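You operate a simulated robot arm through the tools that you are given. There is no shell and no other tool.

Carry out the task below with a simulated robot arm. There is one attempt and no reset: what you move stays moved.

JOB
Swap the blue sieve in the shaker for the yellow one.
Fine: the blue sieve goes into the gap in the row; lid back on and red knob to LOCK at the end. Where these are worked on the way, their far stop is far enough and under half their travel is too little: red knob.

It is judged by the outcome, as a careful person would: the job done as asked, and still so three seconds after it is handed in. It fails if anything else is knocked over, pushed out of place, dropped, spilled or broken. Lids that push on must go on centred and level and be pressed home; caps that screw on are set level and turned clockwise until they are tight.

ROBOT AND FRAMES
A 6-joint arm with a two-finger gripper, fixed in place. Base frame: the origin is at the foot of the arm, x ahead of it, y to its left, z up. Lengths are in m, angles in rad, forces in N, time in s.
With the tool pointing down near the work surface it reaches from about 0.14 to 0.68 m from the base axis. Its first joint turns from -1.152 to 1.152 rad. Payload 2.45 kg.
The TCP is the grasp point between the finger pads, 0.03 m short of the fingertips. In the tool frame z runs along the fingers and y along their closing line. The gripper opens to 0.106 m. The gripper's body begins 0.079 m behind the TCP.
Orientation is that of the tool frame in the base frame, as [roll, pitch, yaw] about the fixed x, y, z axes, in that order (R = Rz(yaw) Ry(pitch) Rx(roll)). With the fingers straight down and closing along the base's y, the tool's x points along the base's -x, its y along +y and its z along -z.

CONTROLS
- The arm moves only by the tool apply_moves. Its argument "commands" is one flat list of numbers, 7 for each row, row after row: the shift along the tool's x, y, z in units of 25 mm (1.0 is 25 mm), then the turn, a rotation vector about the tool's x, y, z in units of 8 degrees (1.0 is 8 degrees), then the closure, from 0 (fully open) to 1 (shut). In form: [tx, ty, tz, wx, wy, wz, jaw, tx, ty, tz, wx, wy, wz, jaw, ...]. A call has 1 to 20 rows; each row shifts and turns the commanded pose from where the row before left it, along the tool's axes as they then stand. A call with a number of a shift or a turn outside -1 to 1 is refused whole. Each row takes 0.2 s and may step no farther than 0.05 m and 0.15 rad from the row before; otherwise, or with a gripper value out of range, the whole call is refused. Where a pose cannot be reached the arm comes as near as it can. A force on the tool above 90 N (or 10 N above the force at the start of the call, whichever is more), or a blocked arm, ends the call early, and 0.2 s more pass. Each finger travels about 0.153 m/s and halts on what it meets, pressing with about 31 N; the grip force reading is that of the motor and also rises with nothing between the fingers. The clock runs only during rows and for 0.2 s after the last one: add rows that do not move to give the fingers time. It gives the time, the measured TCP pose, the force on the tool (base axes), the opening and the grip force at its end, in the units of the frame above (readings bear some noise), with the torque about the TCP (base axes, N m) and any sound that the robot's microphone picked up, and new pictures: "pictures" is both (left out), scene, wrist or none.
- Cameras (640 x 400 px; columns grow to the right, rows downward): "scene" is fixed at [0.062, 0.4129, 1.4168]; the picture's right is [-0.73, -0.68, 0.00], its down [-0.30, 0.32, -0.90] and it looks along [0.61, -0.66, -0.44] (base axes); focal length 345 px, centre (320, 200). "wrist" rides on the gripper at [0.076, -0.002, -0.106] in the tool frame; the picture's right is [0.02, 1.00, 0.00], its down [-0.78, 0.02, -0.62] and it looks along [-0.62, 0.01, 0.78] (tool axes); focal length 247 px, centre (320, 200). There is no depth. A picture from a camera that has moved, and an enlarged one, comes with that camera's place and axes in the base frame and with its lens.
- inspect(camera, box): a new picture of the part [left, top, right, bottom] of that camera's present view, enlarged. The clock stands still meanwhile.
- hand_in(): hands the job in; it is judged then, once.

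Places have to be worked out from the pictures, the camera data and where the tool is seen. Open the gripper and draw the arm clear of the work before you hand the job in, unless the task says otherwise.

The tools are called after "Call:" as name(argument=value, ...) on one line, values as JSON. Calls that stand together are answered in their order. apply_moves: Moves the arm, as the interface text tells. Its arguments: {"type":"object","properties":{"commands":{"type":"array","items":{"type":"number"}},"pictures":{"type":"string","enum":["both","scene","wrist","none"]}},"required":["commands"]} The other tools are called the same way: inspect (camera, box) takes an enlarged picture of a part of a camera's view; hand_in () hands the job in.

At the start:

```text
clock: 0.0
tool_pos: [0.3111, 0.0599, 1.2538]
tool_rot: [3.141, -0.001, -3.141]
contact_force: [-0.3, 0.8, -0.3]
torque: [0.03, -0.04, 0.01]
gripper_width: 0.1059
grip_force: 0.1
```

scene: 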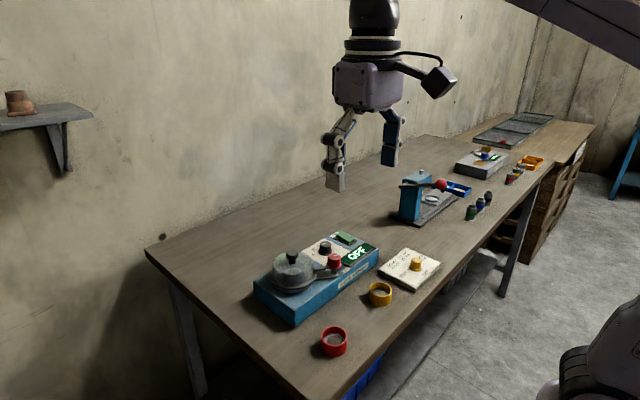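
wrist: 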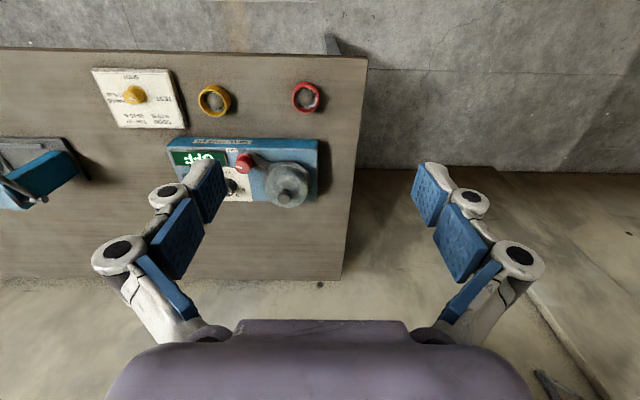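

I'll look closely at the shaker, the sieve row and the card before I move anything.

Call:
inspect(camera="scene", box=[240, 220, 400, 320])

Call:
inspect(camera="scene", box=[300, 230, 460, 370])

Call:
inspect(camera="wrist", box=[80, 50, 340, 212])

Call:
inspect(camera="scene", box=[380, 100, 560, 230])

```text
4.00 times, centred on (320, 270) of scene
camera zoom: at [0.062, 0.4129, 1.4168], right [-0.73, -0.68, 0.0], down [-0.3, 0.32, -0.9], along [0.61, -0.66, -0.44], focal length 1380 px, centre (320, -80)
```

zoom: 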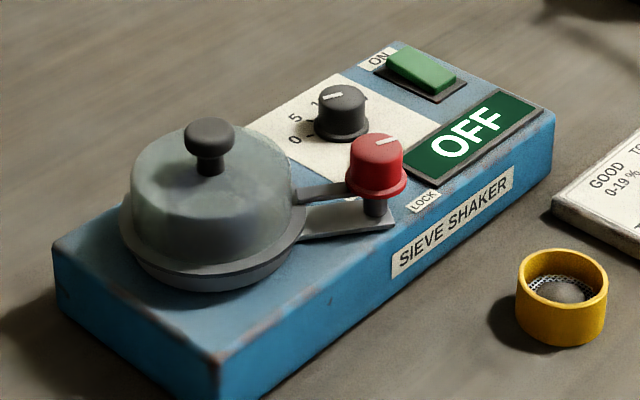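

```text
2.86 times, centred on (380, 300) of scene
camera zoom: at [0.062, 0.4129, 1.4168], right [-0.73, -0.68, 0.0], down [-0.3, 0.32, -0.9], along [0.61, -0.66, -0.44], focal length 986 px, centre (149, -86)
```

zoom: 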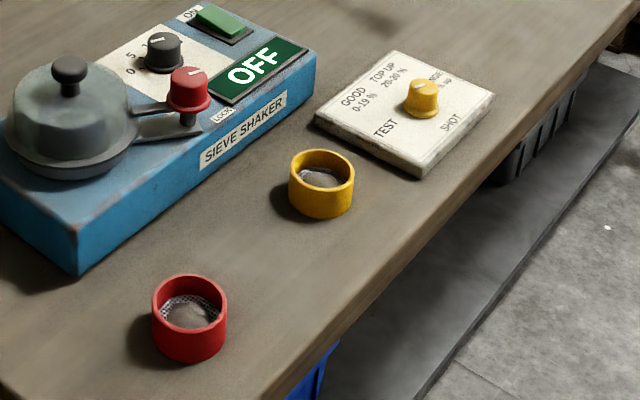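

```text
2.46 times, centred on (210, 131) of wrist
camera zoom: at [0.2348, 0.0585, 1.3598], right [-0.02, 1.0, 0.0], down [0.78, 0.02, 0.62], along [0.62, 0.01, -0.78], focal length 608 px, centre (591, 370)
```

zoom: 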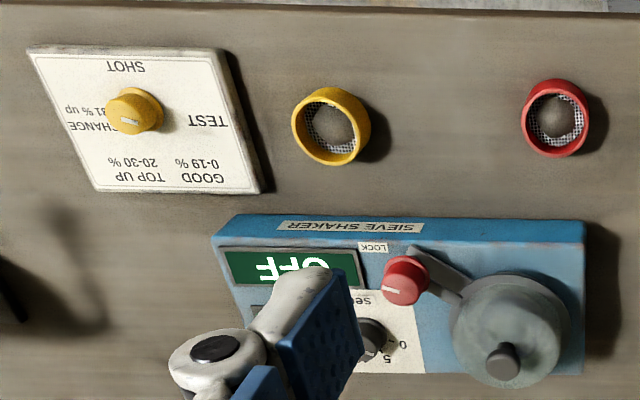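

```text
3.08 times, centred on (470, 165) of scene
camera zoom: at [0.062, 0.4129, 1.4168], right [-0.73, -0.68, 0.0], down [-0.3, 0.32, -0.9], along [0.61, -0.66, -0.44], focal length 1062 px, centre (-142, 308)
```

zoom: 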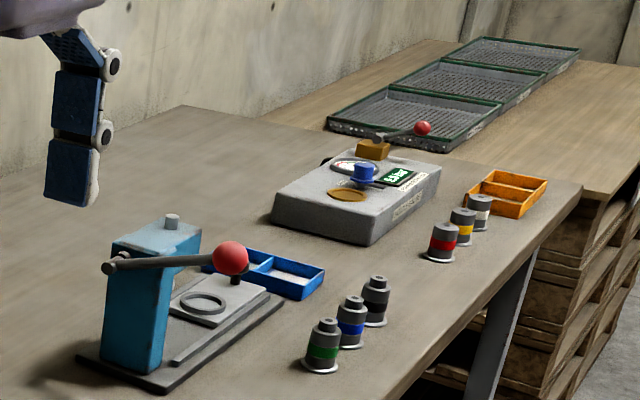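

Triangulating from the two views, the yellow sieve is at about (0.384, -0.141), the red one at (0.374, 0.033) and the lid's knob at (0.52, 0.0, 0.99). The gap in the row lies between yellow and red. I'll lower the wrist camera for a better look at the shaker.

Call:
apply_moves(commands=[-0.33, -0.6, 0.8, 0, 0, 0, 0, -0.33, -0.6, 0.8, 0, 0, 0, 0, -0.33, -0.6, 0.8, 0, 0, 0, 0, -0.33, -0.6, 0.8, 0, 0, 0, 0, -0.33, -0.6, 0.8, 0, 0, 0, 0, 0, 0, 0, 0, 0, 0, 0])

```text
clock: 1.4
tool_pos: [0.3519, -0.0141, 1.1534]
tool_rot: [-3.141, 0.0, -3.141]
contact_force: [0.3, 0.1, 0.5]
torque: [0.04, 0.02, 0.0]
gripper_width: 0.1059
grip_force: 0.0
camera wrist: at [0.2758, -0.0157, 1.2589], right [-0.02, 1.0, 0.0], down [0.78, 0.02, 0.62], along [0.62, 0.01, -0.78], focal length 247 px, centre (320, 200)
```

scene: 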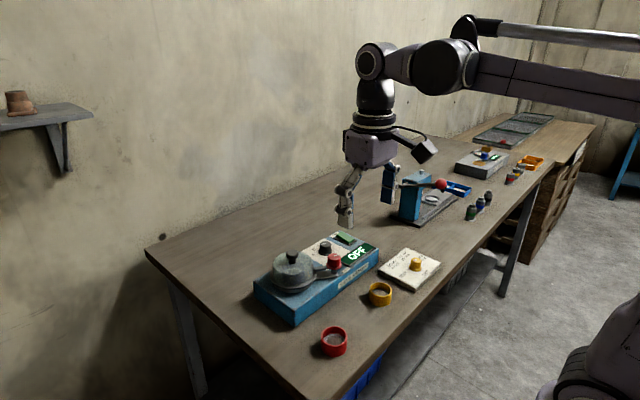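
wrist: 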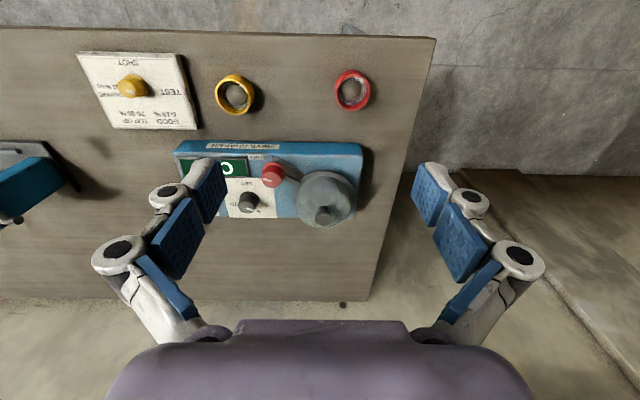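

The view is better from here. I'll enlarge the shaker and its red knob.

Call:
inspect(camera="wrist", box=[200, 130, 380, 242])

Call:
inspect(camera="scene", box=[260, 230, 360, 292])

Call:
inspect(camera="wrist", box=[200, 50, 400, 175])

```text
3.56 times, centred on (290, 186) of wrist
camera zoom: at [0.2758, -0.0157, 1.2589], right [-0.02, 1.0, 0.0], down [0.78, 0.02, 0.62], along [0.62, 0.01, -0.78], focal length 878 px, centre (427, 250)
```

zoom: 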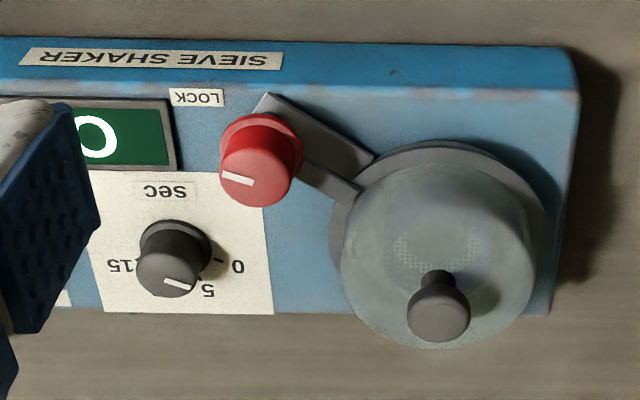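

```text
6.40 times, centred on (310, 261) of scene
camera zoom: at [0.062, 0.4129, 1.4168], right [-0.73, -0.68, 0.0], down [-0.3, 0.32, -0.9], along [0.61, -0.66, -0.44], focal length 2208 px, centre (384, -190)
```

zoom: 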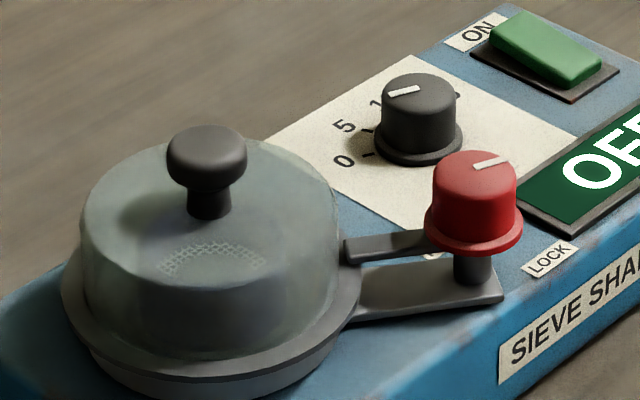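

```text
3.20 times, centred on (300, 112) of wrist
camera zoom: at [0.2758, -0.0157, 1.2589], right [-0.02, 1.0, 0.0], down [0.78, 0.02, 0.62], along [0.62, 0.01, -0.78], focal length 790 px, centre (384, 480)
```

zoom: 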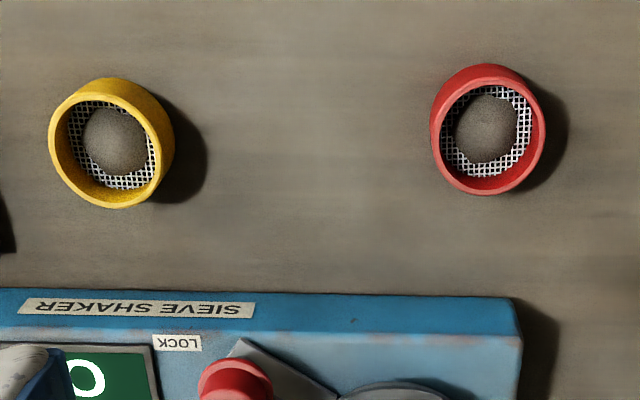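

Both views put the red knob's top at about (0.477, -0.084, 0.96), with its pointer on LOCK and its latch bar reaching over the lid's flange. I'll move above it and turn the gripper counter-clockwise so the fingers will straddle the knob clear of the lid, then look for the other label.

Call:
apply_moves(commands=[-0.833, -0.467, 0.487, 0, 0, 0, 0, -0.833, -0.467, 0.487, 0, 0, 0, 0, -0.833, -0.467, 0.487, 0, 0, 0, 0, -0.833, -0.467, 0.487, 0, 0, 0, 0, -0.833, -0.467, 0.487, 0, 0, 0, 0, -0.833, -0.467, 0.487, 0, 0, 0, 0, 0, 0, 0, 0, 0, -1, 0, 0, 0, 0, 0, 0, -1, 0, 0, 0, 0, 0, 0, -1, 0, 0, 0, 0, 0, 0, -1, 0, 0, 0, 0, 0, 0, -1, 0, 0, 0, 0, 0, 0, -1, 0, 0, 0, 0, 0, 0, -1, 0, 0, 0, 0, 0, 0, 0, 0])

```text
clock: 4.4
tool_pos: [0.4771, -0.0855, 1.0807]
tool_rot: [-3.141, 0.001, -2.163]
contact_force: [0.1, 0.5, 0.0]
torque: [-0.01, -0.03, -0.02]
gripper_width: 0.106
grip_force: 0.1
camera wrist: at [0.4357, -0.149, 1.1861], right [-0.84, 0.54, 0.0], down [0.42, 0.66, 0.62], along [0.34, 0.52, -0.78], focal length 247 px, centre (320, 200)
```

scene: 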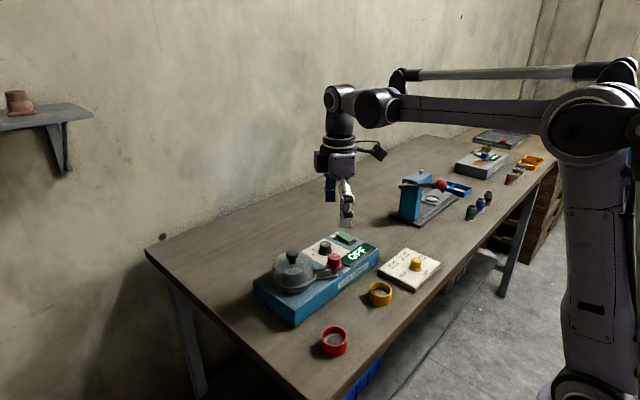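
wrist: 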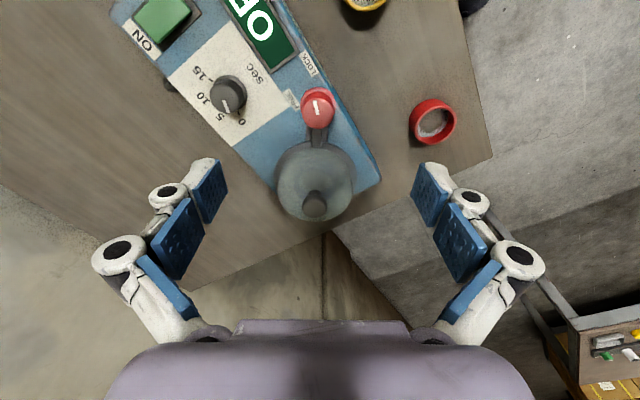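

The red knob sits at pixel (318, 107), which is where the line straight below the TCP should fall. I'll enlarge it to read the labels.

Call:
inspect(camera="wrist", box=[250, 50, 390, 138])

Call:
inspect(camera="wrist", box=[240, 120, 400, 230])

Call:
inspect(camera="scene", box=[300, 200, 400, 290])

```text
4.55 times, centred on (320, 94) of wrist
camera zoom: at [0.4357, -0.149, 1.1861], right [-0.84, 0.54, 0.0], down [0.42, 0.66, 0.62], along [0.34, 0.52, -0.78], focal length 1123 px, centre (320, 682)
```

zoom: 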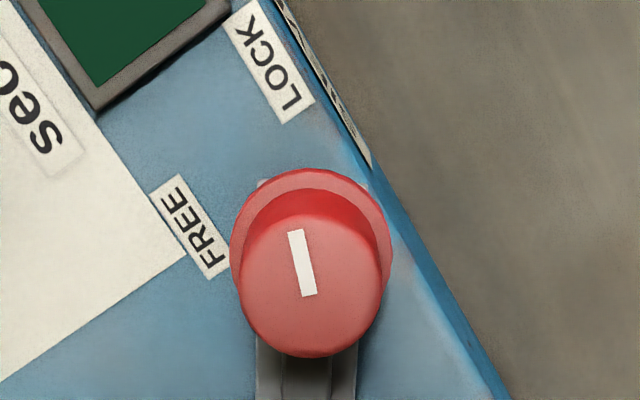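

```text
3.64 times, centred on (320, 175) of wrist
camera zoom: at [0.4357, -0.149, 1.1861], right [-0.84, 0.54, 0.0], down [0.42, 0.66, 0.62], along [0.34, 0.52, -0.78], focal length 898 px, centre (320, 291)
```

zoom: 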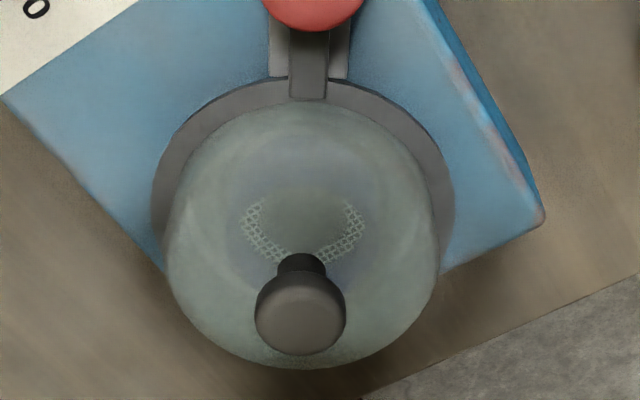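

```text
4.44 times, centred on (350, 245) of scene
camera zoom: at [0.062, 0.4129, 1.4168], right [-0.73, -0.68, 0.0], down [-0.3, 0.32, -0.9], along [0.61, -0.66, -0.44], focal length 1534 px, centre (187, 0)
```

zoom: 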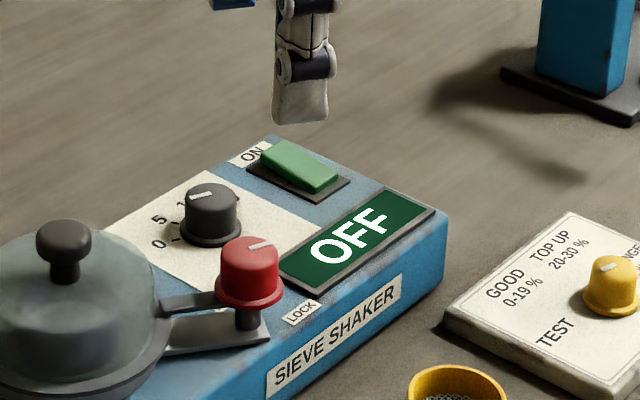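

LOCK and FREE are both readable now. From LOCK, FREE is a counter-clockwise turn seen from above, and the knob's top is near (0.480, -0.086, 0.956). I'll narrow the fingers to about 6 cm, lower them around the knob and close.

Call:
apply_moves(commands=[-0.05, -0.11, 0, 0, 0, 0, 0.42, 0, 0, 0.6, 0, 0, 0, 0.42, 0, 0, 0.75, 0, 0, 0, 0.42, 0, 0, 0.75, 0, 0, 0, 0.42, 0, 0, 0.75, 0, 0, 0, 0.42, 0, 0, 0.75, 0, 0, 0, 0.42, 0, 0, 0.7, 0, 0, 0, 0.42, 0, 0, 0, 0, 0, 0, 0.42])

```text
clock: 6.2
tool_pos: [0.479, -0.0859, 0.9731]
tool_rot: [3.141, -0.001, -2.165]
contact_force: [-0.9, -0.9, -1.2]
torque: [-0.04, -0.01, -0.01]
gripper_width: 0.0616
grip_force: 0.1
camera wrist: at [0.4383, -0.1494, 1.0788], right [-0.84, 0.54, 0.0], down [0.42, 0.66, 0.62], along [0.34, 0.52, -0.78], focal length 247 px, centre (320, 200)
```

scene: 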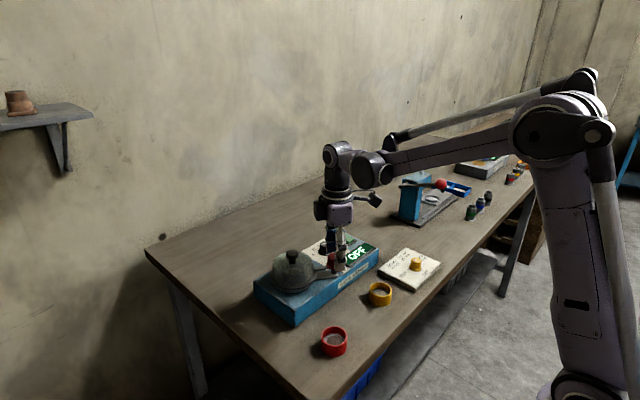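
wrist: 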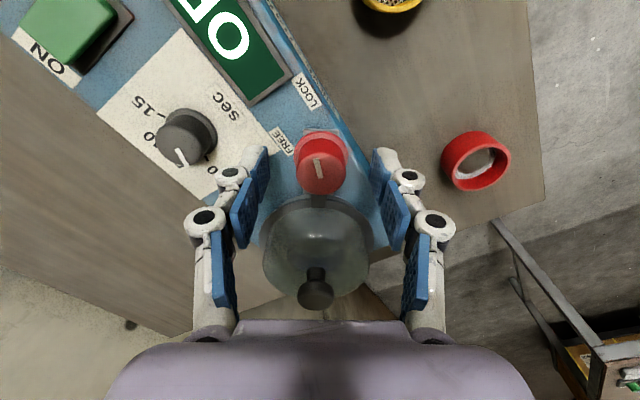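

The fingers straddle the knob, with their tips at about z 0.943, just above its lip. I'll close on it.

Call:
apply_moves(commands=[0, 0, 0, 0, 0, 0, 1, 0, 0, 0, 0, 0, 0, 1, 0, 0, 0, 0, 0, 0, 1], pictures="wrist")

```text
clock: 7.0
tool_pos: [0.4784, -0.0857, 0.9727]
tool_rot: [-3.142, 0.001, -2.164]
contact_force: [-4.9, 1.1, 7.2]
torque: [-0.01, 0.2, 0.04]
gripper_width: 0.0287
grip_force: 44.9
camera wrist: at [0.438, -0.1493, 1.0792], right [-0.84, 0.54, 0.0], down [0.42, 0.66, 0.62], along [0.34, 0.52, -0.78], focal length 247 px, centre (320, 200)
```

wrist: 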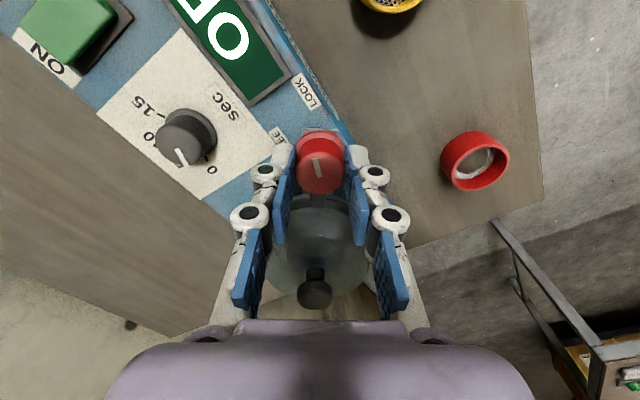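

The knob is gripped at a width of 28.7 mm. I'll turn it counter-clockwise in stages and watch the torque.

Call:
apply_moves(commands=[0, 0, 0, 0, 0, -0.7, 1, 0, 0, 0, 0, 0, -0.7, 1, 0, 0, 0, 0, 0, -0.7, 1, 0, 0, 0, 0, 0, -0.7, 1, 0, 0, 0, 0, 0, -0.7, 1, 0, 0, 0, 0, 0, -0.7, 1, 0, 0, 0, 0, 0, 0, 1], pictures="wrist")

```text
clock: 8.6
tool_pos: [0.4804, -0.0845, 0.9735]
tool_rot: [-3.139, 0.001, -1.575]
contact_force: [-2.8, -0.3, 22.6]
torque: [0.19, 0.0, 0.0]
gripper_width: 0.0287
grip_force: 45.1
camera wrist: at [0.4819, -0.1616, 1.0792], right [-1.0, -0.02, 0.0], down [-0.01, 0.78, 0.62], along [-0.01, 0.62, -0.78], focal length 247 px, centre (320, 200)
```

wrist: 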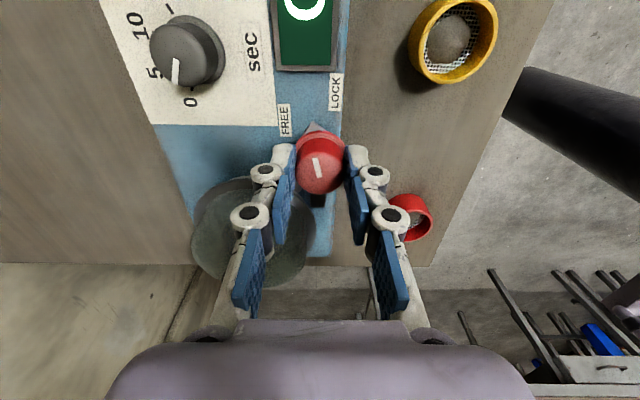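

The knob turns with the grip and there is almost no torque. The upward push has grown to 22 N, so I'll ease up slightly while I continue.

Call:
apply_moves(commands=[0, 0, -0.04, 0, 0, 0, 1, 0, 0, 0, 0, 0, -0.7, 1, 0, 0, 0, 0, 0, -0.7, 1, 0, 0, 0, 0, 0, -0.7, 1, 0, 0, 0, 0, 0, 0, 1], pictures="wrist")

```text
clock: 9.8
tool_pos: [0.4821, -0.0846, 0.9733]
tool_rot: [-3.138, -0.001, -1.283]
contact_force: [8.8, 0.6, -27.0]
torque: [-0.08, -0.37, -0.02]
gripper_width: 0.0286
grip_force: 44.6
camera wrist: at [0.5046, -0.1581, 1.0792], right [-0.95, -0.3, 0.0], down [-0.24, 0.75, 0.62], along [-0.19, 0.59, -0.78], focal length 247 px, centre (320, 200)
```

wrist: 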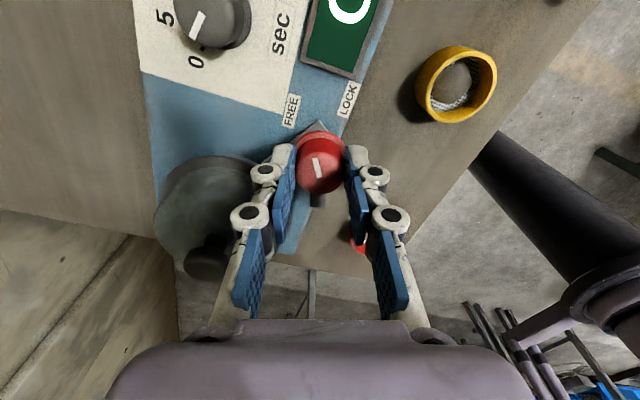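

The knob has turned about 51° and holds its height. I'll undo half of that lift and go on towards FREE.

Call:
apply_moves(commands=[0, 0, 0.02, 0, 0, 0, 1, 0, 0, 0, 0, 0, -0.7, 1, 0, 0, 0, 0, 0, -0.7, 1, 0, 0, 0, 0, 0, -0.7, 1, 0, 0, 0, 0, 0, 0, 1], pictures="wrist")

```text
clock: 11.0
tool_pos: [0.4807, -0.0871, 0.973]
tool_rot: [-3.136, -0.002, -0.989]
contact_force: [19.8, 2.3, -16.2]
torque: [0.71, -0.14, -0.05]
gripper_width: 0.0286
grip_force: 44.7
camera wrist: at [0.5249, -0.1484, 1.0795], right [-0.82, -0.57, 0.0], down [-0.45, 0.64, 0.62], along [-0.35, 0.51, -0.78], focal length 247 px, centre (320, 200)
```

wrist: 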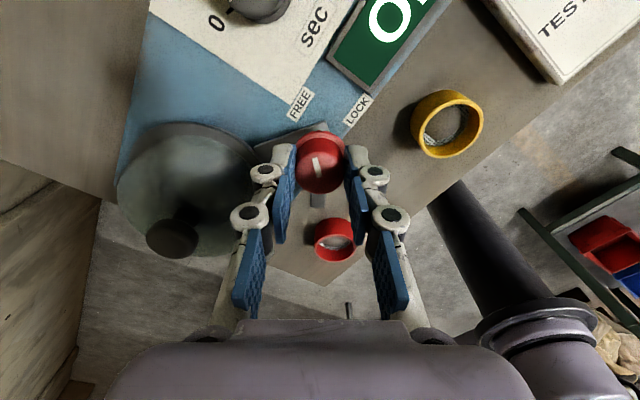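

It has turned 67° and the torque about the knob's axis is still tiny. I'll continue with a small sideways correction for the lateral force.

Call:
apply_moves(commands=[0.011, -0.017, 0.007, 0, 0, 0, 1, 0, 0, 0, 0, 0, -0.7, 1, 0, 0, 0, 0, 0, -0.7, 1, 0, 0, 0, 0, 0, -0.7, 1, 0, 0, 0, 0, 0, 0, 1], pictures="wrist")

```text
clock: 12.2
tool_pos: [0.4832, -0.0853, 0.9728]
tool_rot: [-3.136, -0.004, -0.697]
contact_force: [24.3, 4.3, -11.9]
torque: [0.57, 0.04, -0.02]
gripper_width: 0.0284
grip_force: 44.9
camera wrist: at [0.5416, -0.1331, 1.0798], right [-0.62, -0.78, 0.0], down [-0.62, 0.49, 0.62], along [-0.48, 0.39, -0.79], focal length 247 px, centre (320, 200)
```

wrist: 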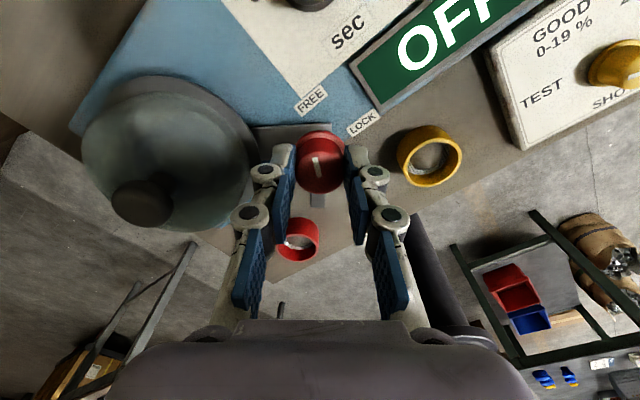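

The knob is at 84° and the bar has swung clear of the lid. FREE looks roughly 6–10° further on, so I'll turn a bit more and feel for the stop.

Call:
apply_moves(commands=[0.021, -0.018, 0.006, 0, 0, 0, 1, 0, 0, 0, 0, 0, -0.6, 1, 0, 0, 0, 0, 0, -0.6, 1, 0, 0, 0, 0, 0, 0, 1], pictures="wrist")

Call:
inspect(camera="wrist", box=[240, 60, 400, 220])

```text
clock: 13.2
tool_pos: [0.4819, -0.0866, 0.9738]
tool_rot: [-3.138, -0.002, -0.528]
contact_force: [13.7, 6.0, 0.2]
torque: [0.13, -0.46, -0.35]
gripper_width: 0.0287
grip_force: 45.4
camera wrist: at [0.5488, -0.1225, 1.0796], right [-0.49, -0.87, 0.0], down [-0.69, 0.38, 0.62], along [-0.54, 0.3, -0.78], focal length 247 px, centre (320, 200)
```

wrist: 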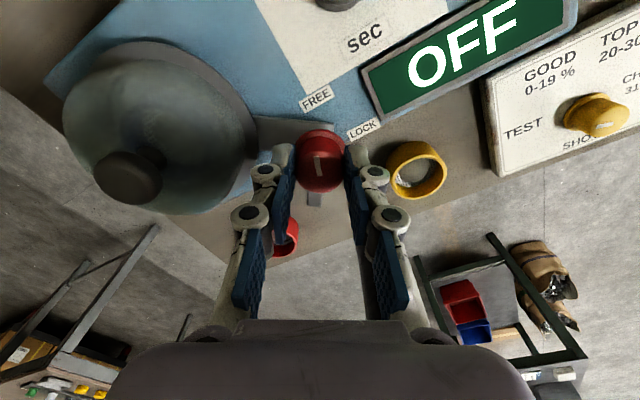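

```text
2.50 times, centred on (320, 140) of wrist
camera zoom: at [0.5488, -0.1225, 1.0796], right [-0.49, -0.87, 0.0], down [-0.69, 0.38, 0.62], along [-0.54, 0.3, -0.78], focal length 617 px, centre (320, 350)
```

zoom: 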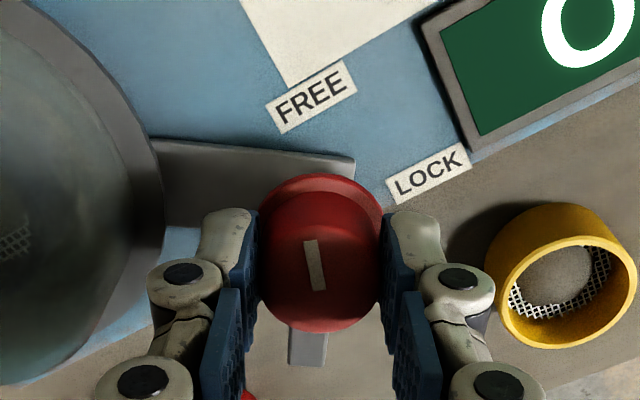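

A reaction torque of -0.35 N·m appeared at about 93°, so the knob is at its FREE stop. I'll open just enough to release, because one finger is near the lid, and then rise.

Call:
apply_moves(commands=[0, 0, 0, 0, 0, 0, 0.63, 0, 0, 0, 0, 0, 0, 0.63, 0, 0, -0.6, 0, 0, 0, 0.63, 0, 0, -1, 0, 0, 0, 0.63, 0, 0, -1, 0, 0, 0, 0.63, 0, 0, -1, 0, 0, 0, 0.63, 0, 0, -1, 0, 0, 0, 0.63, 0, 0, -1, 0, 0, 0, 0.63, 0, 0, 0, 0, 0, 0, 0.3])

Call:
inspect(camera="wrist", box=[140, 20, 400, 182])

Call:
inspect(camera="scene", box=[240, 230, 400, 330])

```text
clock: 15.2
tool_pos: [0.4804, -0.0855, 1.1139]
tool_rot: [-3.14, 0.0, -0.532]
contact_force: [0.6, -0.4, -0.1]
torque: [0.0, -0.01, 0.0]
gripper_width: 0.0741
grip_force: 0.0
camera wrist: at [0.5471, -0.1224, 1.2201], right [-0.49, -0.87, 0.0], down [-0.68, 0.38, 0.62], along [-0.54, 0.3, -0.78], focal length 247 px, centre (320, 200)
```

scene: 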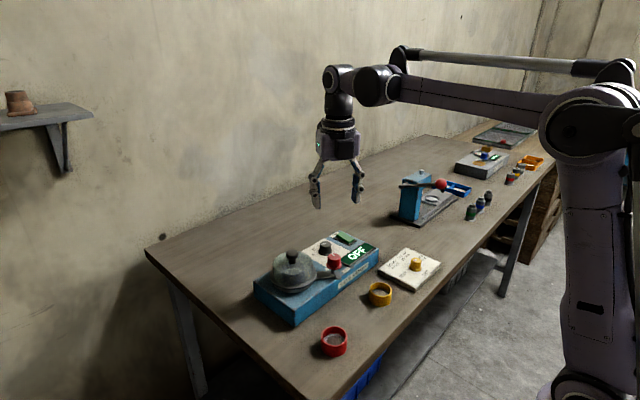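
wrist: 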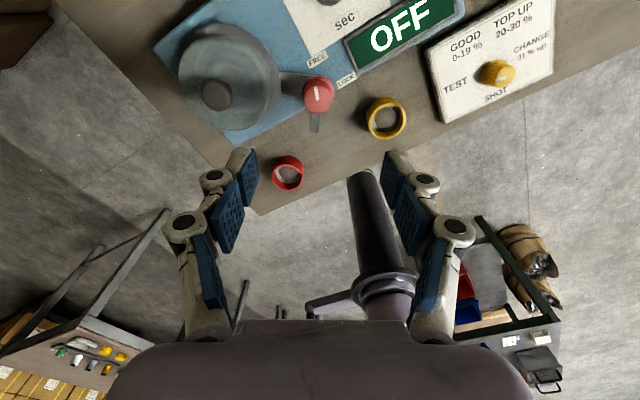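

```text
2.46 times, centred on (270, 101) of wrist
camera zoom: at [0.5471, -0.1224, 1.2201], right [-0.49, -0.87, 0.0], down [-0.68, 0.38, 0.62], along [-0.54, 0.3, -0.78], focal length 608 px, centre (443, 444)
```

zoom: 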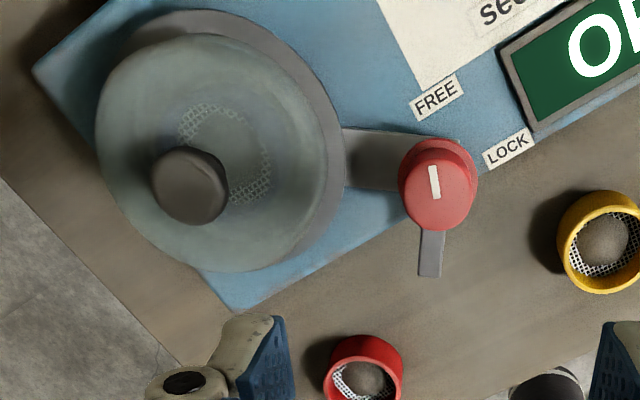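

```text
4.00 times, centred on (320, 280) of scene
camera zoom: at [0.062, 0.4129, 1.4168], right [-0.73, -0.68, 0.0], down [-0.3, 0.32, -0.9], along [0.61, -0.66, -0.44], focal length 1380 px, centre (320, -120)
```

zoom: 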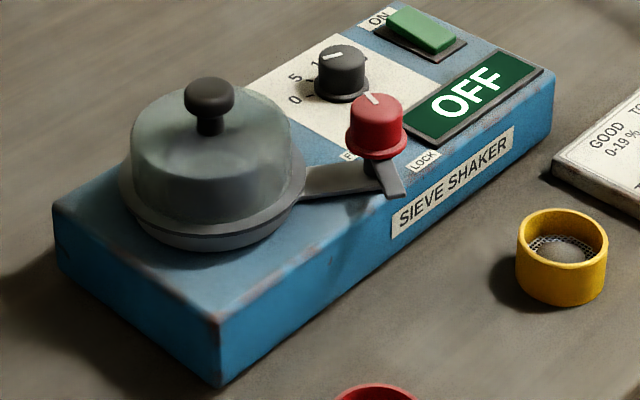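

The pointer is on FREE and the bar stands clear of the lid. The lid's knob is now at about (0.535, -0.009), top at 0.978. I'll turn the gripper back to its original yaw at this height.

Call:
apply_moves(commands=[0, 0, 0, 0, 0, 0.983, 0.3, 0, 0, 0, 0, 0, 0.983, 0.3, 0, 0, 0, 0, 0, 0.983, 0.3, 0, 0, 0, 0, 0, 0.983, 0.3, 0, 0, 0, 0, 0, 0.983, 0.3, 0, 0, 0, 0, 0, 0.983, 0.3, 0, 0, 0, 0, 0, 0.983, 0.3, 0, 0, 0, 0, 0, 0.983, 0.3, 0, 0, 0, 0, 0, 0.983, 0.3, 0, 0, 0, 0, 0, 0.983, 0.3, 0, 0, 0, 0, 0, 0.983, 0.3, 0, 0, 0, 0, 0, 0.983, 0.3, 0, 0, 0, 0, 0, 0.983, 0.3, 0, 0, 0, 0, 0, 0.983, 0.3, 0, 0, 0, 0, 0, 0.983, 0.3, 0, 0, 0, 0, 0, 0.983, 0.3, 0, 0, 0, 0, 0, 0.983, 0.3, 0, 0, 0, 0, 0, 0.983, 0.3, 0, 0, 0, 0, 0, 0.983, 0.3, 0, 0, 0, 0, 0, 0, 0.3], pictures="none")

```text
clock: 19.4
tool_pos: [0.4819, -0.0858, 1.1128]
tool_rot: [-3.141, 0.002, 3.141]
contact_force: [0.7, -0.2, -1.2]
torque: [0.0, -0.01, 0.01]
gripper_width: 0.0744
grip_force: 0.0
```

The yaw is back at π. Next I'll hover over the lid's knob and check alignment from there.

Call:
apply_moves(commands=[-0.53, 0.768, 0.5, 0, 0, 0, 0.4, -0.53, 0.768, 0.5, 0, 0, 0, 0.4, -0.53, 0.768, 0.5, 0, 0, 0, 0.4, -0.53, 0.768, 0.5, 0, 0, 0, 0.4, 0, 0, 0, 0, 0, 0, 0.4])

Call:
inspect(camera="wrist", box=[220, 60, 420, 185])

Call:
inspect(camera="scene", box=[220, 180, 380, 320])

```text
clock: 20.6
tool_pos: [0.534, -0.0084, 1.0623]
tool_rot: [3.141, 0.001, -3.137]
contact_force: [-0.1, -0.4, 0.2]
torque: [0.03, 0.02, 0.01]
gripper_width: 0.0635
grip_force: 0.1
camera wrist: at [0.4575, -0.0101, 1.1685], right [-0.03, 1.0, 0.0], down [0.78, 0.02, 0.62], along [0.62, 0.02, -0.78], focal length 247 px, centre (320, 200)
```

scene: 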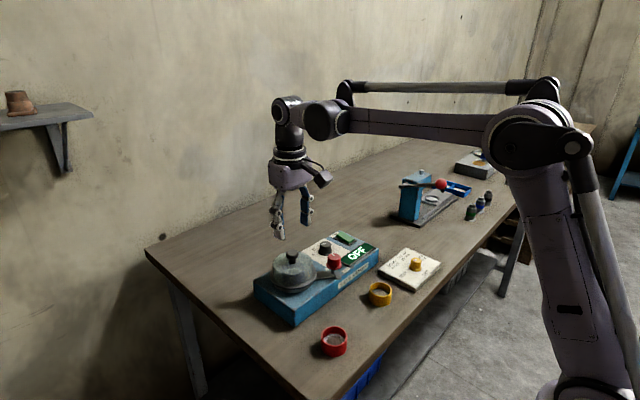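
wrist: 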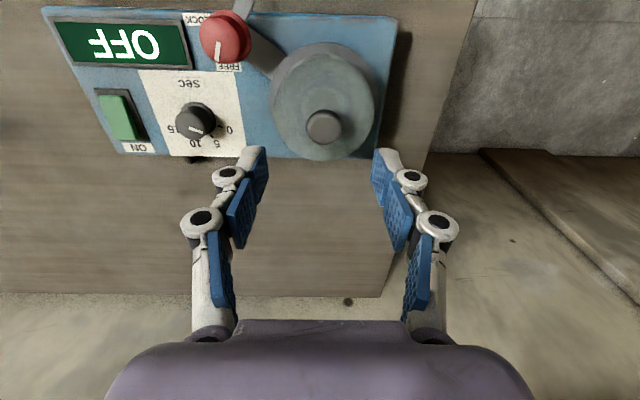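

```text
3.20 times, centred on (320, 122) of wrist
camera zoom: at [0.4575, -0.0101, 1.1685], right [-0.03, 1.0, 0.0], down [0.78, 0.02, 0.62], along [0.62, 0.02, -0.78], focal length 790 px, centre (320, 448)
```

zoom: 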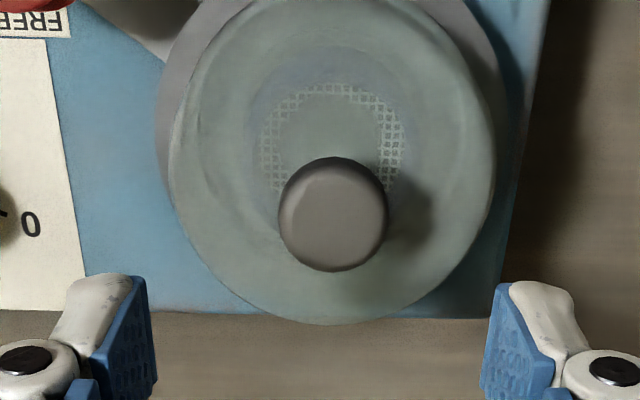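

```text
2.86 times, centred on (300, 250) of scene
camera zoom: at [0.062, 0.4129, 1.4168], right [-0.73, -0.68, 0.0], down [-0.3, 0.32, -0.9], along [0.61, -0.66, -0.44], focal length 986 px, centre (377, 57)
```

zoom: 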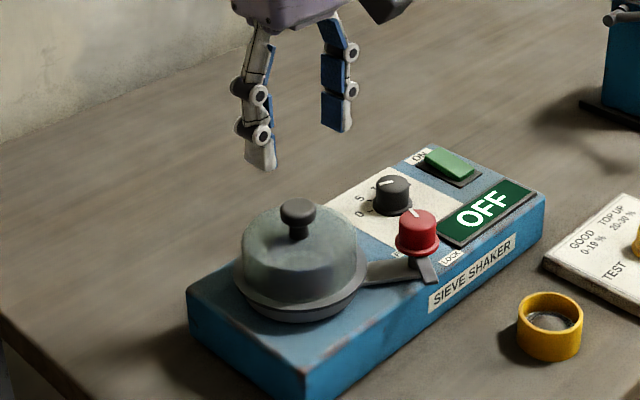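

The lid's knob is about 3 mm to +y of the tool axis. I'll correct that and descend until the tips are around the cap at about z 0.957.

Call:
apply_moves(commands=[0, 0.12, 0.6, 0, 0, 0, 0.4, 0, 0, 0.6, 0, 0, 0, 0.4, 0, 0, 0.6, 0, 0, 0, 0.4, 0, 0, 0.6, 0, 0, 0, 0.4, 0, 0, 0.56, 0, 0, 0, 0.4, 0, 0, 0, 0, 0, 0, 0.4])

Call:
inspect(camera="scene", box=[240, 220, 340, 300])

Call:
inspect(camera="wrist", box=[220, 100, 420, 225])

```text
clock: 22.0
tool_pos: [0.5339, -0.0054, 0.9896]
tool_rot: [3.141, 0.0, -3.136]
contact_force: [0.7, -0.1, -0.4]
torque: [0.02, 0.0, -0.01]
gripper_width: 0.0635
grip_force: 0.1
camera wrist: at [0.4581, -0.0077, 1.0949], right [-0.03, 1.0, 0.0], down [0.78, 0.02, 0.62], along [0.62, 0.02, -0.78], focal length 247 px, centre (320, 200)
```

scene: 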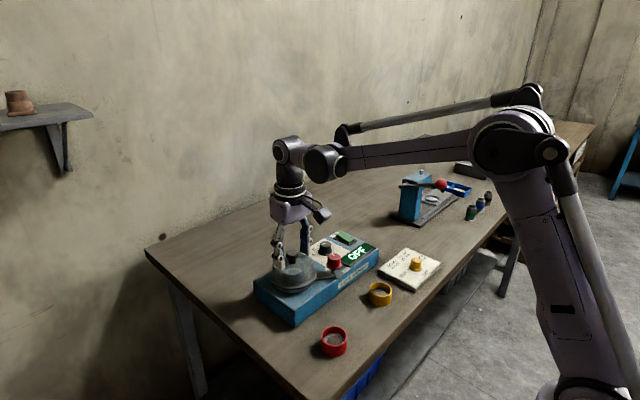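
wrist: 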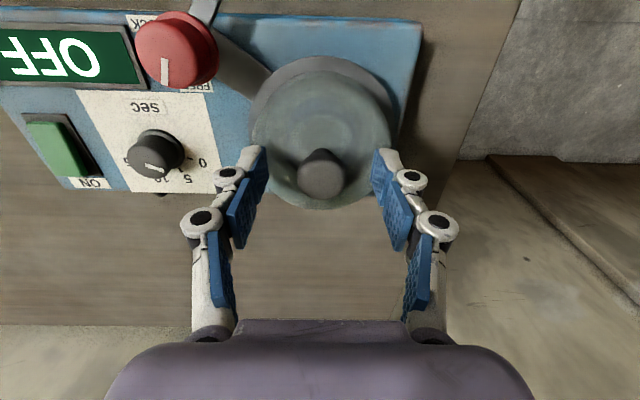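

```text
5.00 times, centred on (290, 260) of scene
camera zoom: at [0.062, 0.4129, 1.4168], right [-0.73, -0.68, 0.0], down [-0.3, 0.32, -0.9], along [0.61, -0.66, -0.44], focal length 1725 px, centre (470, -100)
```

zoom: 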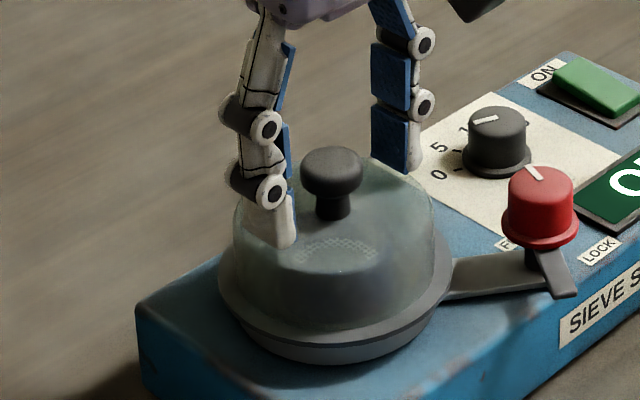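

```text
3.20 times, centred on (320, 162) of wrist
camera zoom: at [0.4581, -0.0077, 1.0949], right [-0.03, 1.0, 0.0], down [0.78, 0.02, 0.62], along [0.62, 0.02, -0.78], focal length 790 px, centre (320, 320)
```

zoom: 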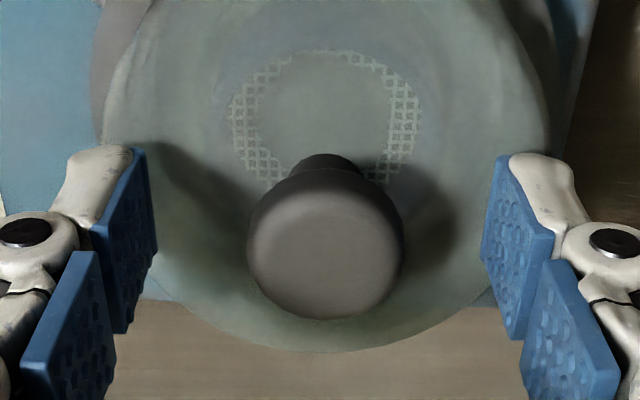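

The tips are beside the cap and just above the dome. I'll close on the knob and lift the lid straight up slowly, 5 cm to start.

Call:
apply_moves(commands=[0, 0, 0, 0, 0, 0, 1, 0, 0, 0, 0, 0, 0, 1, 0, 0, 0, 0, 0, 0, 1, 0, 0, -0.2, 0, 0, 0, 1, 0, 0, -0.3, 0, 0, 0, 1, 0, 0, -0.5, 0, 0, 0, 1, 0, 0, -0.5, 0, 0, 0, 1, 0, 0, -0.5, 0, 0, 0, 1, 0, 0, 0, 0, 0, 0, 1])

Call:
inspect(camera="scene", box=[240, 200, 340, 300])

Call:
inspect(camera="wrist", box=[220, 60, 420, 225])

```text
clock: 24.0
tool_pos: [0.5324, -0.0062, 1.0397]
tool_rot: [-3.141, -0.001, -3.136]
contact_force: [-0.3, -0.6, -1.7]
torque: [-0.01, -0.01, -0.01]
gripper_width: 0.0261
grip_force: 31.3
heard: snap
camera wrist: at [0.457, -0.0075, 1.1446], right [-0.03, 1.0, 0.0], down [0.78, 0.02, 0.62], along [0.62, 0.02, -0.78], focal length 247 px, centre (320, 200)
```

scene: 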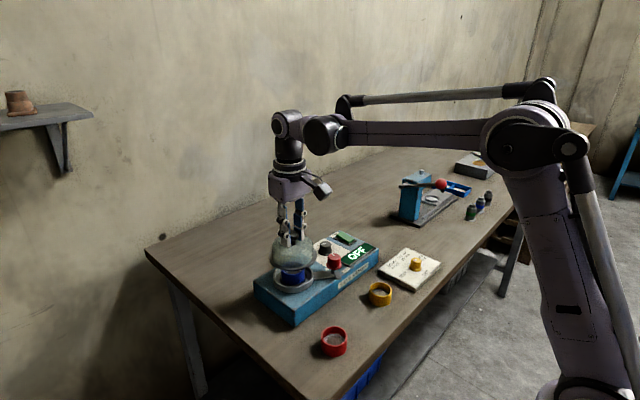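
wrist: 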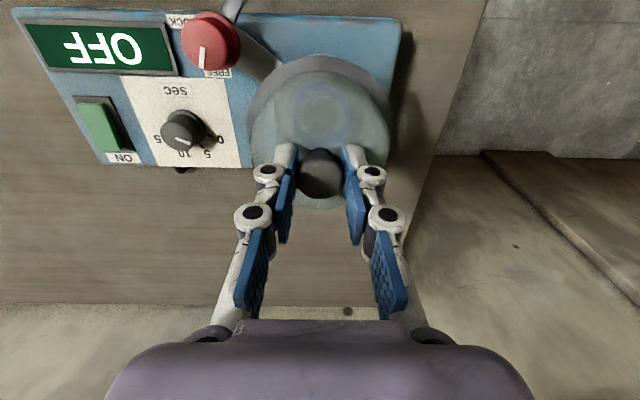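

```text
4.00 times, centred on (290, 250) of scene
camera zoom: at [0.062, 0.4129, 1.4168], right [-0.73, -0.68, 0.0], down [-0.3, 0.32, -0.9], along [0.61, -0.66, -0.44], focal length 1380 px, centre (440, 0)
```

zoom: 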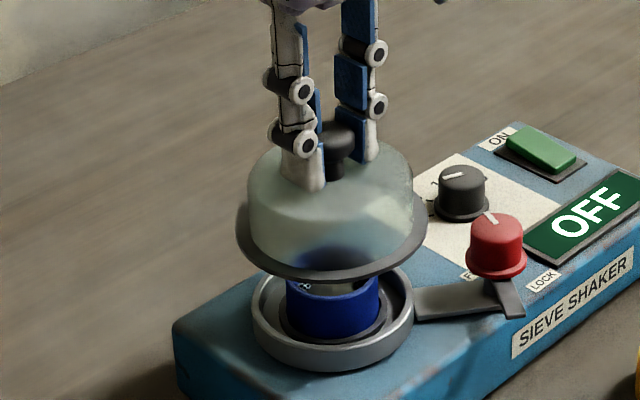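

```text
2.42 times, centred on (320, 142) of wrist
camera zoom: at [0.457, -0.0075, 1.1446], right [-0.03, 1.0, 0.0], down [0.78, 0.02, 0.62], along [0.62, 0.02, -0.78], focal length 599 px, centre (320, 339)
```

zoom: 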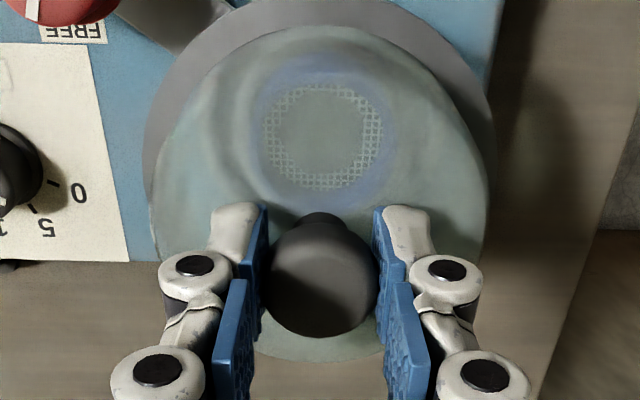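

The lid snapped free and hangs level, and the blue sieve shows in its cup. I'll lift higher and carry the lid to the empty bench area near (0.53, -0.37), between the shaker and the press.

Call:
apply_moves(commands=[0, 0, -0.8, 0, 0, 0, 1, 0, 0, -0.8, 0, 0, 0, 1, 0, 0, -0.8, 0, 0, 0, 1, 0, 0, -0.8, 0, 0, 0, 1, 0, -0.97, 0, 0, 0, 0, 1, 0, -0.97, 0, 0, 0, 0, 1, 0, -0.97, 0, 0, 0, 0, 1, 0, -0.97, 0, 0, 0, 0, 1, 0, -0.97, 0, 0, 0, 0, 1, 0, -0.97, 0, 0, 0, 0, 1, 0, -0.97, 0, 0, 0, 0, 1, 0, -0.97, 0, 0, 0, 0, 1, 0, -0.97, 0, 0, 0, 0, 1, 0, -0.97, 0, 0, 0, 0, 1, 0, -0.97, 0, 0, 0, 0, 1, 0, -0.97, 0, 0, 0, 0, 1, 0, -0.97, 0, 0, 0, 0, 1, 0, -0.97, 0, 0, 0, 0, 1, 0, -0.97, 0, 0, 0, 0, 1, 0, 0, 0, 0, 0, 0, 1])

Call:
inspect(camera="scene", box=[240, 140, 460, 300])

```text
clock: 28.2
tool_pos: [0.5209, -0.3398, 1.1084]
tool_rot: [-3.141, 0.0, -3.137]
contact_force: [0.2, 0.6, -1.8]
torque: [-0.02, 0.01, 0.01]
gripper_width: 0.0257
grip_force: 30.4
out of reach, approached as far as the arm can: row 17, 18, 19
camera wrist: at [0.445, -0.3416, 1.2154], right [-0.03, 1.0, 0.0], down [0.78, 0.02, 0.62], along [0.62, 0.02, -0.78], focal length 247 px, centre (320, 200)
```

scene: 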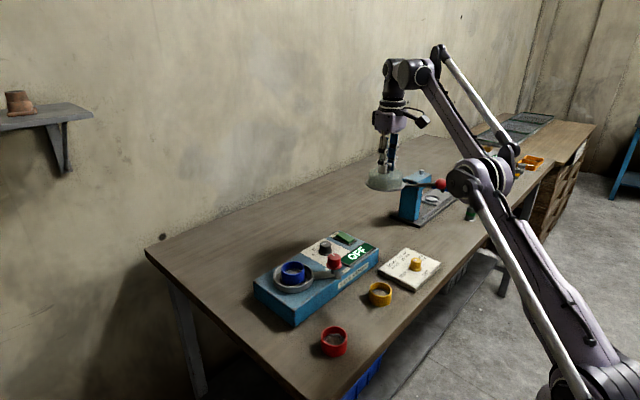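
wrist: 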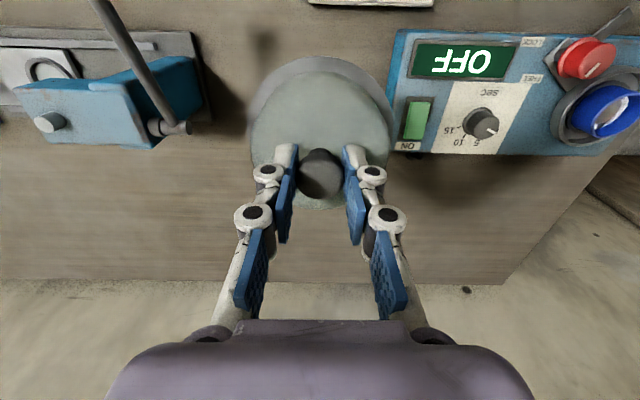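

```text
2.50 times, centred on (350, 220) of scene
camera zoom: at [0.062, 0.4129, 1.4168], right [-0.73, -0.68, 0.0], down [-0.3, 0.32, -0.9], along [0.61, -0.66, -0.44], focal length 863 px, centre (245, 150)
```

zoom: 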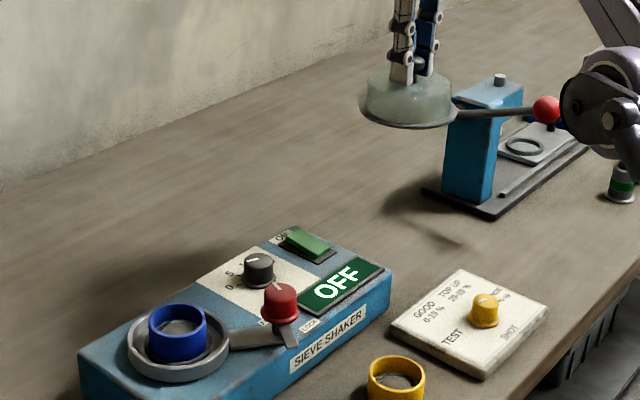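

The carry stopped at the reach limit, at (0.521, -0.340). That spot is clear of the shaker, the card and the press, so I'll start lowering and see where the pose settles.

Call:
apply_moves(commands=[0, 0, 0.7, 0, 0, 0, 1, 0, 0, 0.7, 0, 0, 0, 1, 0, 0, 0.7, 0, 0, 0, 1, 0, 0, 0.7, 0, 0, 0, 1, 0, 0, 0, 0, 0, 0, 1])

```text
clock: 29.4
tool_pos: [0.5196, -0.3384, 1.0397]
tool_rot: [-3.141, 0.001, -3.135]
contact_force: [-0.3, -0.3, -1.2]
torque: [0.05, 0.01, 0.01]
gripper_width: 0.026
grip_force: 31.0
camera wrist: at [0.4444, -0.3402, 1.1455], right [-0.03, 1.0, 0.0], down [0.78, 0.02, 0.62], along [0.62, 0.02, -0.78], focal length 247 px, centre (320, 200)
```

scene: 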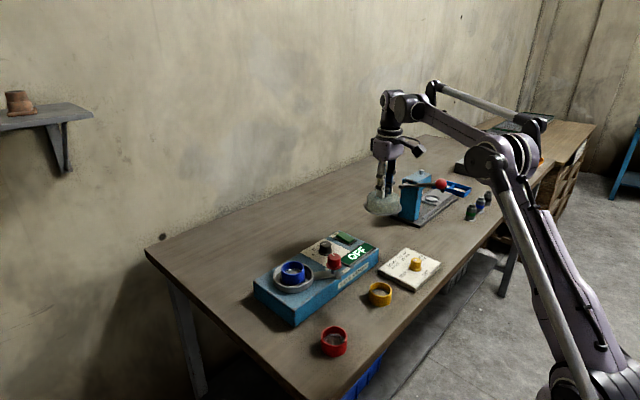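
wrist: 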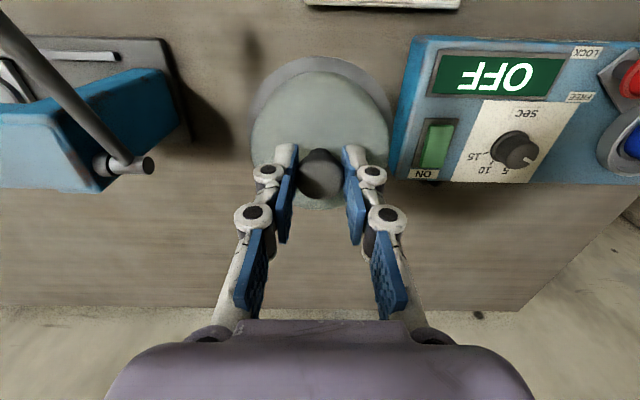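

The commanded pose follows the reachable one. I'll shift 2 cm further from the shaker's end and keep lowering.

Call:
apply_moves(commands=[0, -0.4, 0.6, 0, 0, 0, 1, 0, -0.4, 0.6, 0, 0, 0, 1, 0, 0, 0.6, 0, 0, 0, 1, 0, 0, 0.6, 0, 0, 0, 1, 0, 0, 0, 0, 0, 0, 1])

Call:
inspect(camera="scene", box=[340, 180, 440, 260])

```text
clock: 30.6
tool_pos: [0.5218, -0.3598, 0.9797]
tool_rot: [-3.141, -0.001, -3.136]
contact_force: [-0.2, -0.2, -0.4]
torque: [0.0, 0.01, 0.0]
gripper_width: 0.0261
grip_force: 31.6
camera wrist: at [0.4447, -0.3617, 1.0858], right [-0.03, 1.0, 0.0], down [0.78, 0.02, 0.62], along [0.62, 0.02, -0.78], focal length 247 px, centre (320, 200)
```

scene: 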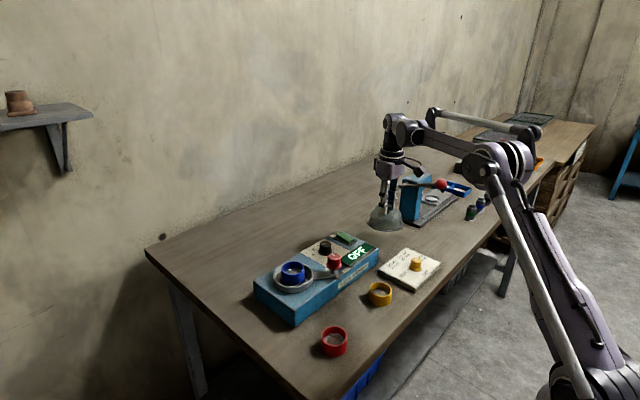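
wrist: 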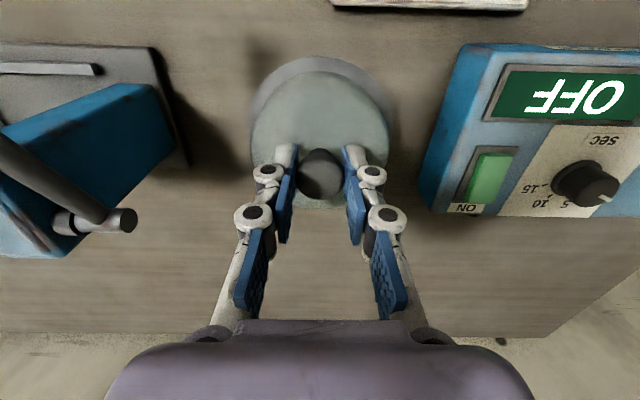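

```text
5.00 times, centred on (390, 220) of scene
camera zoom: at [0.062, 0.4129, 1.4168], right [-0.73, -0.68, 0.0], down [-0.3, 0.32, -0.9], along [0.61, -0.66, -0.44], focal length 1725 px, centre (-30, 100)
```

zoom: 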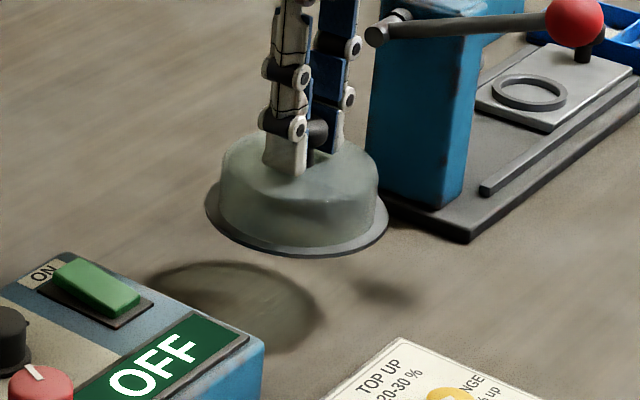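

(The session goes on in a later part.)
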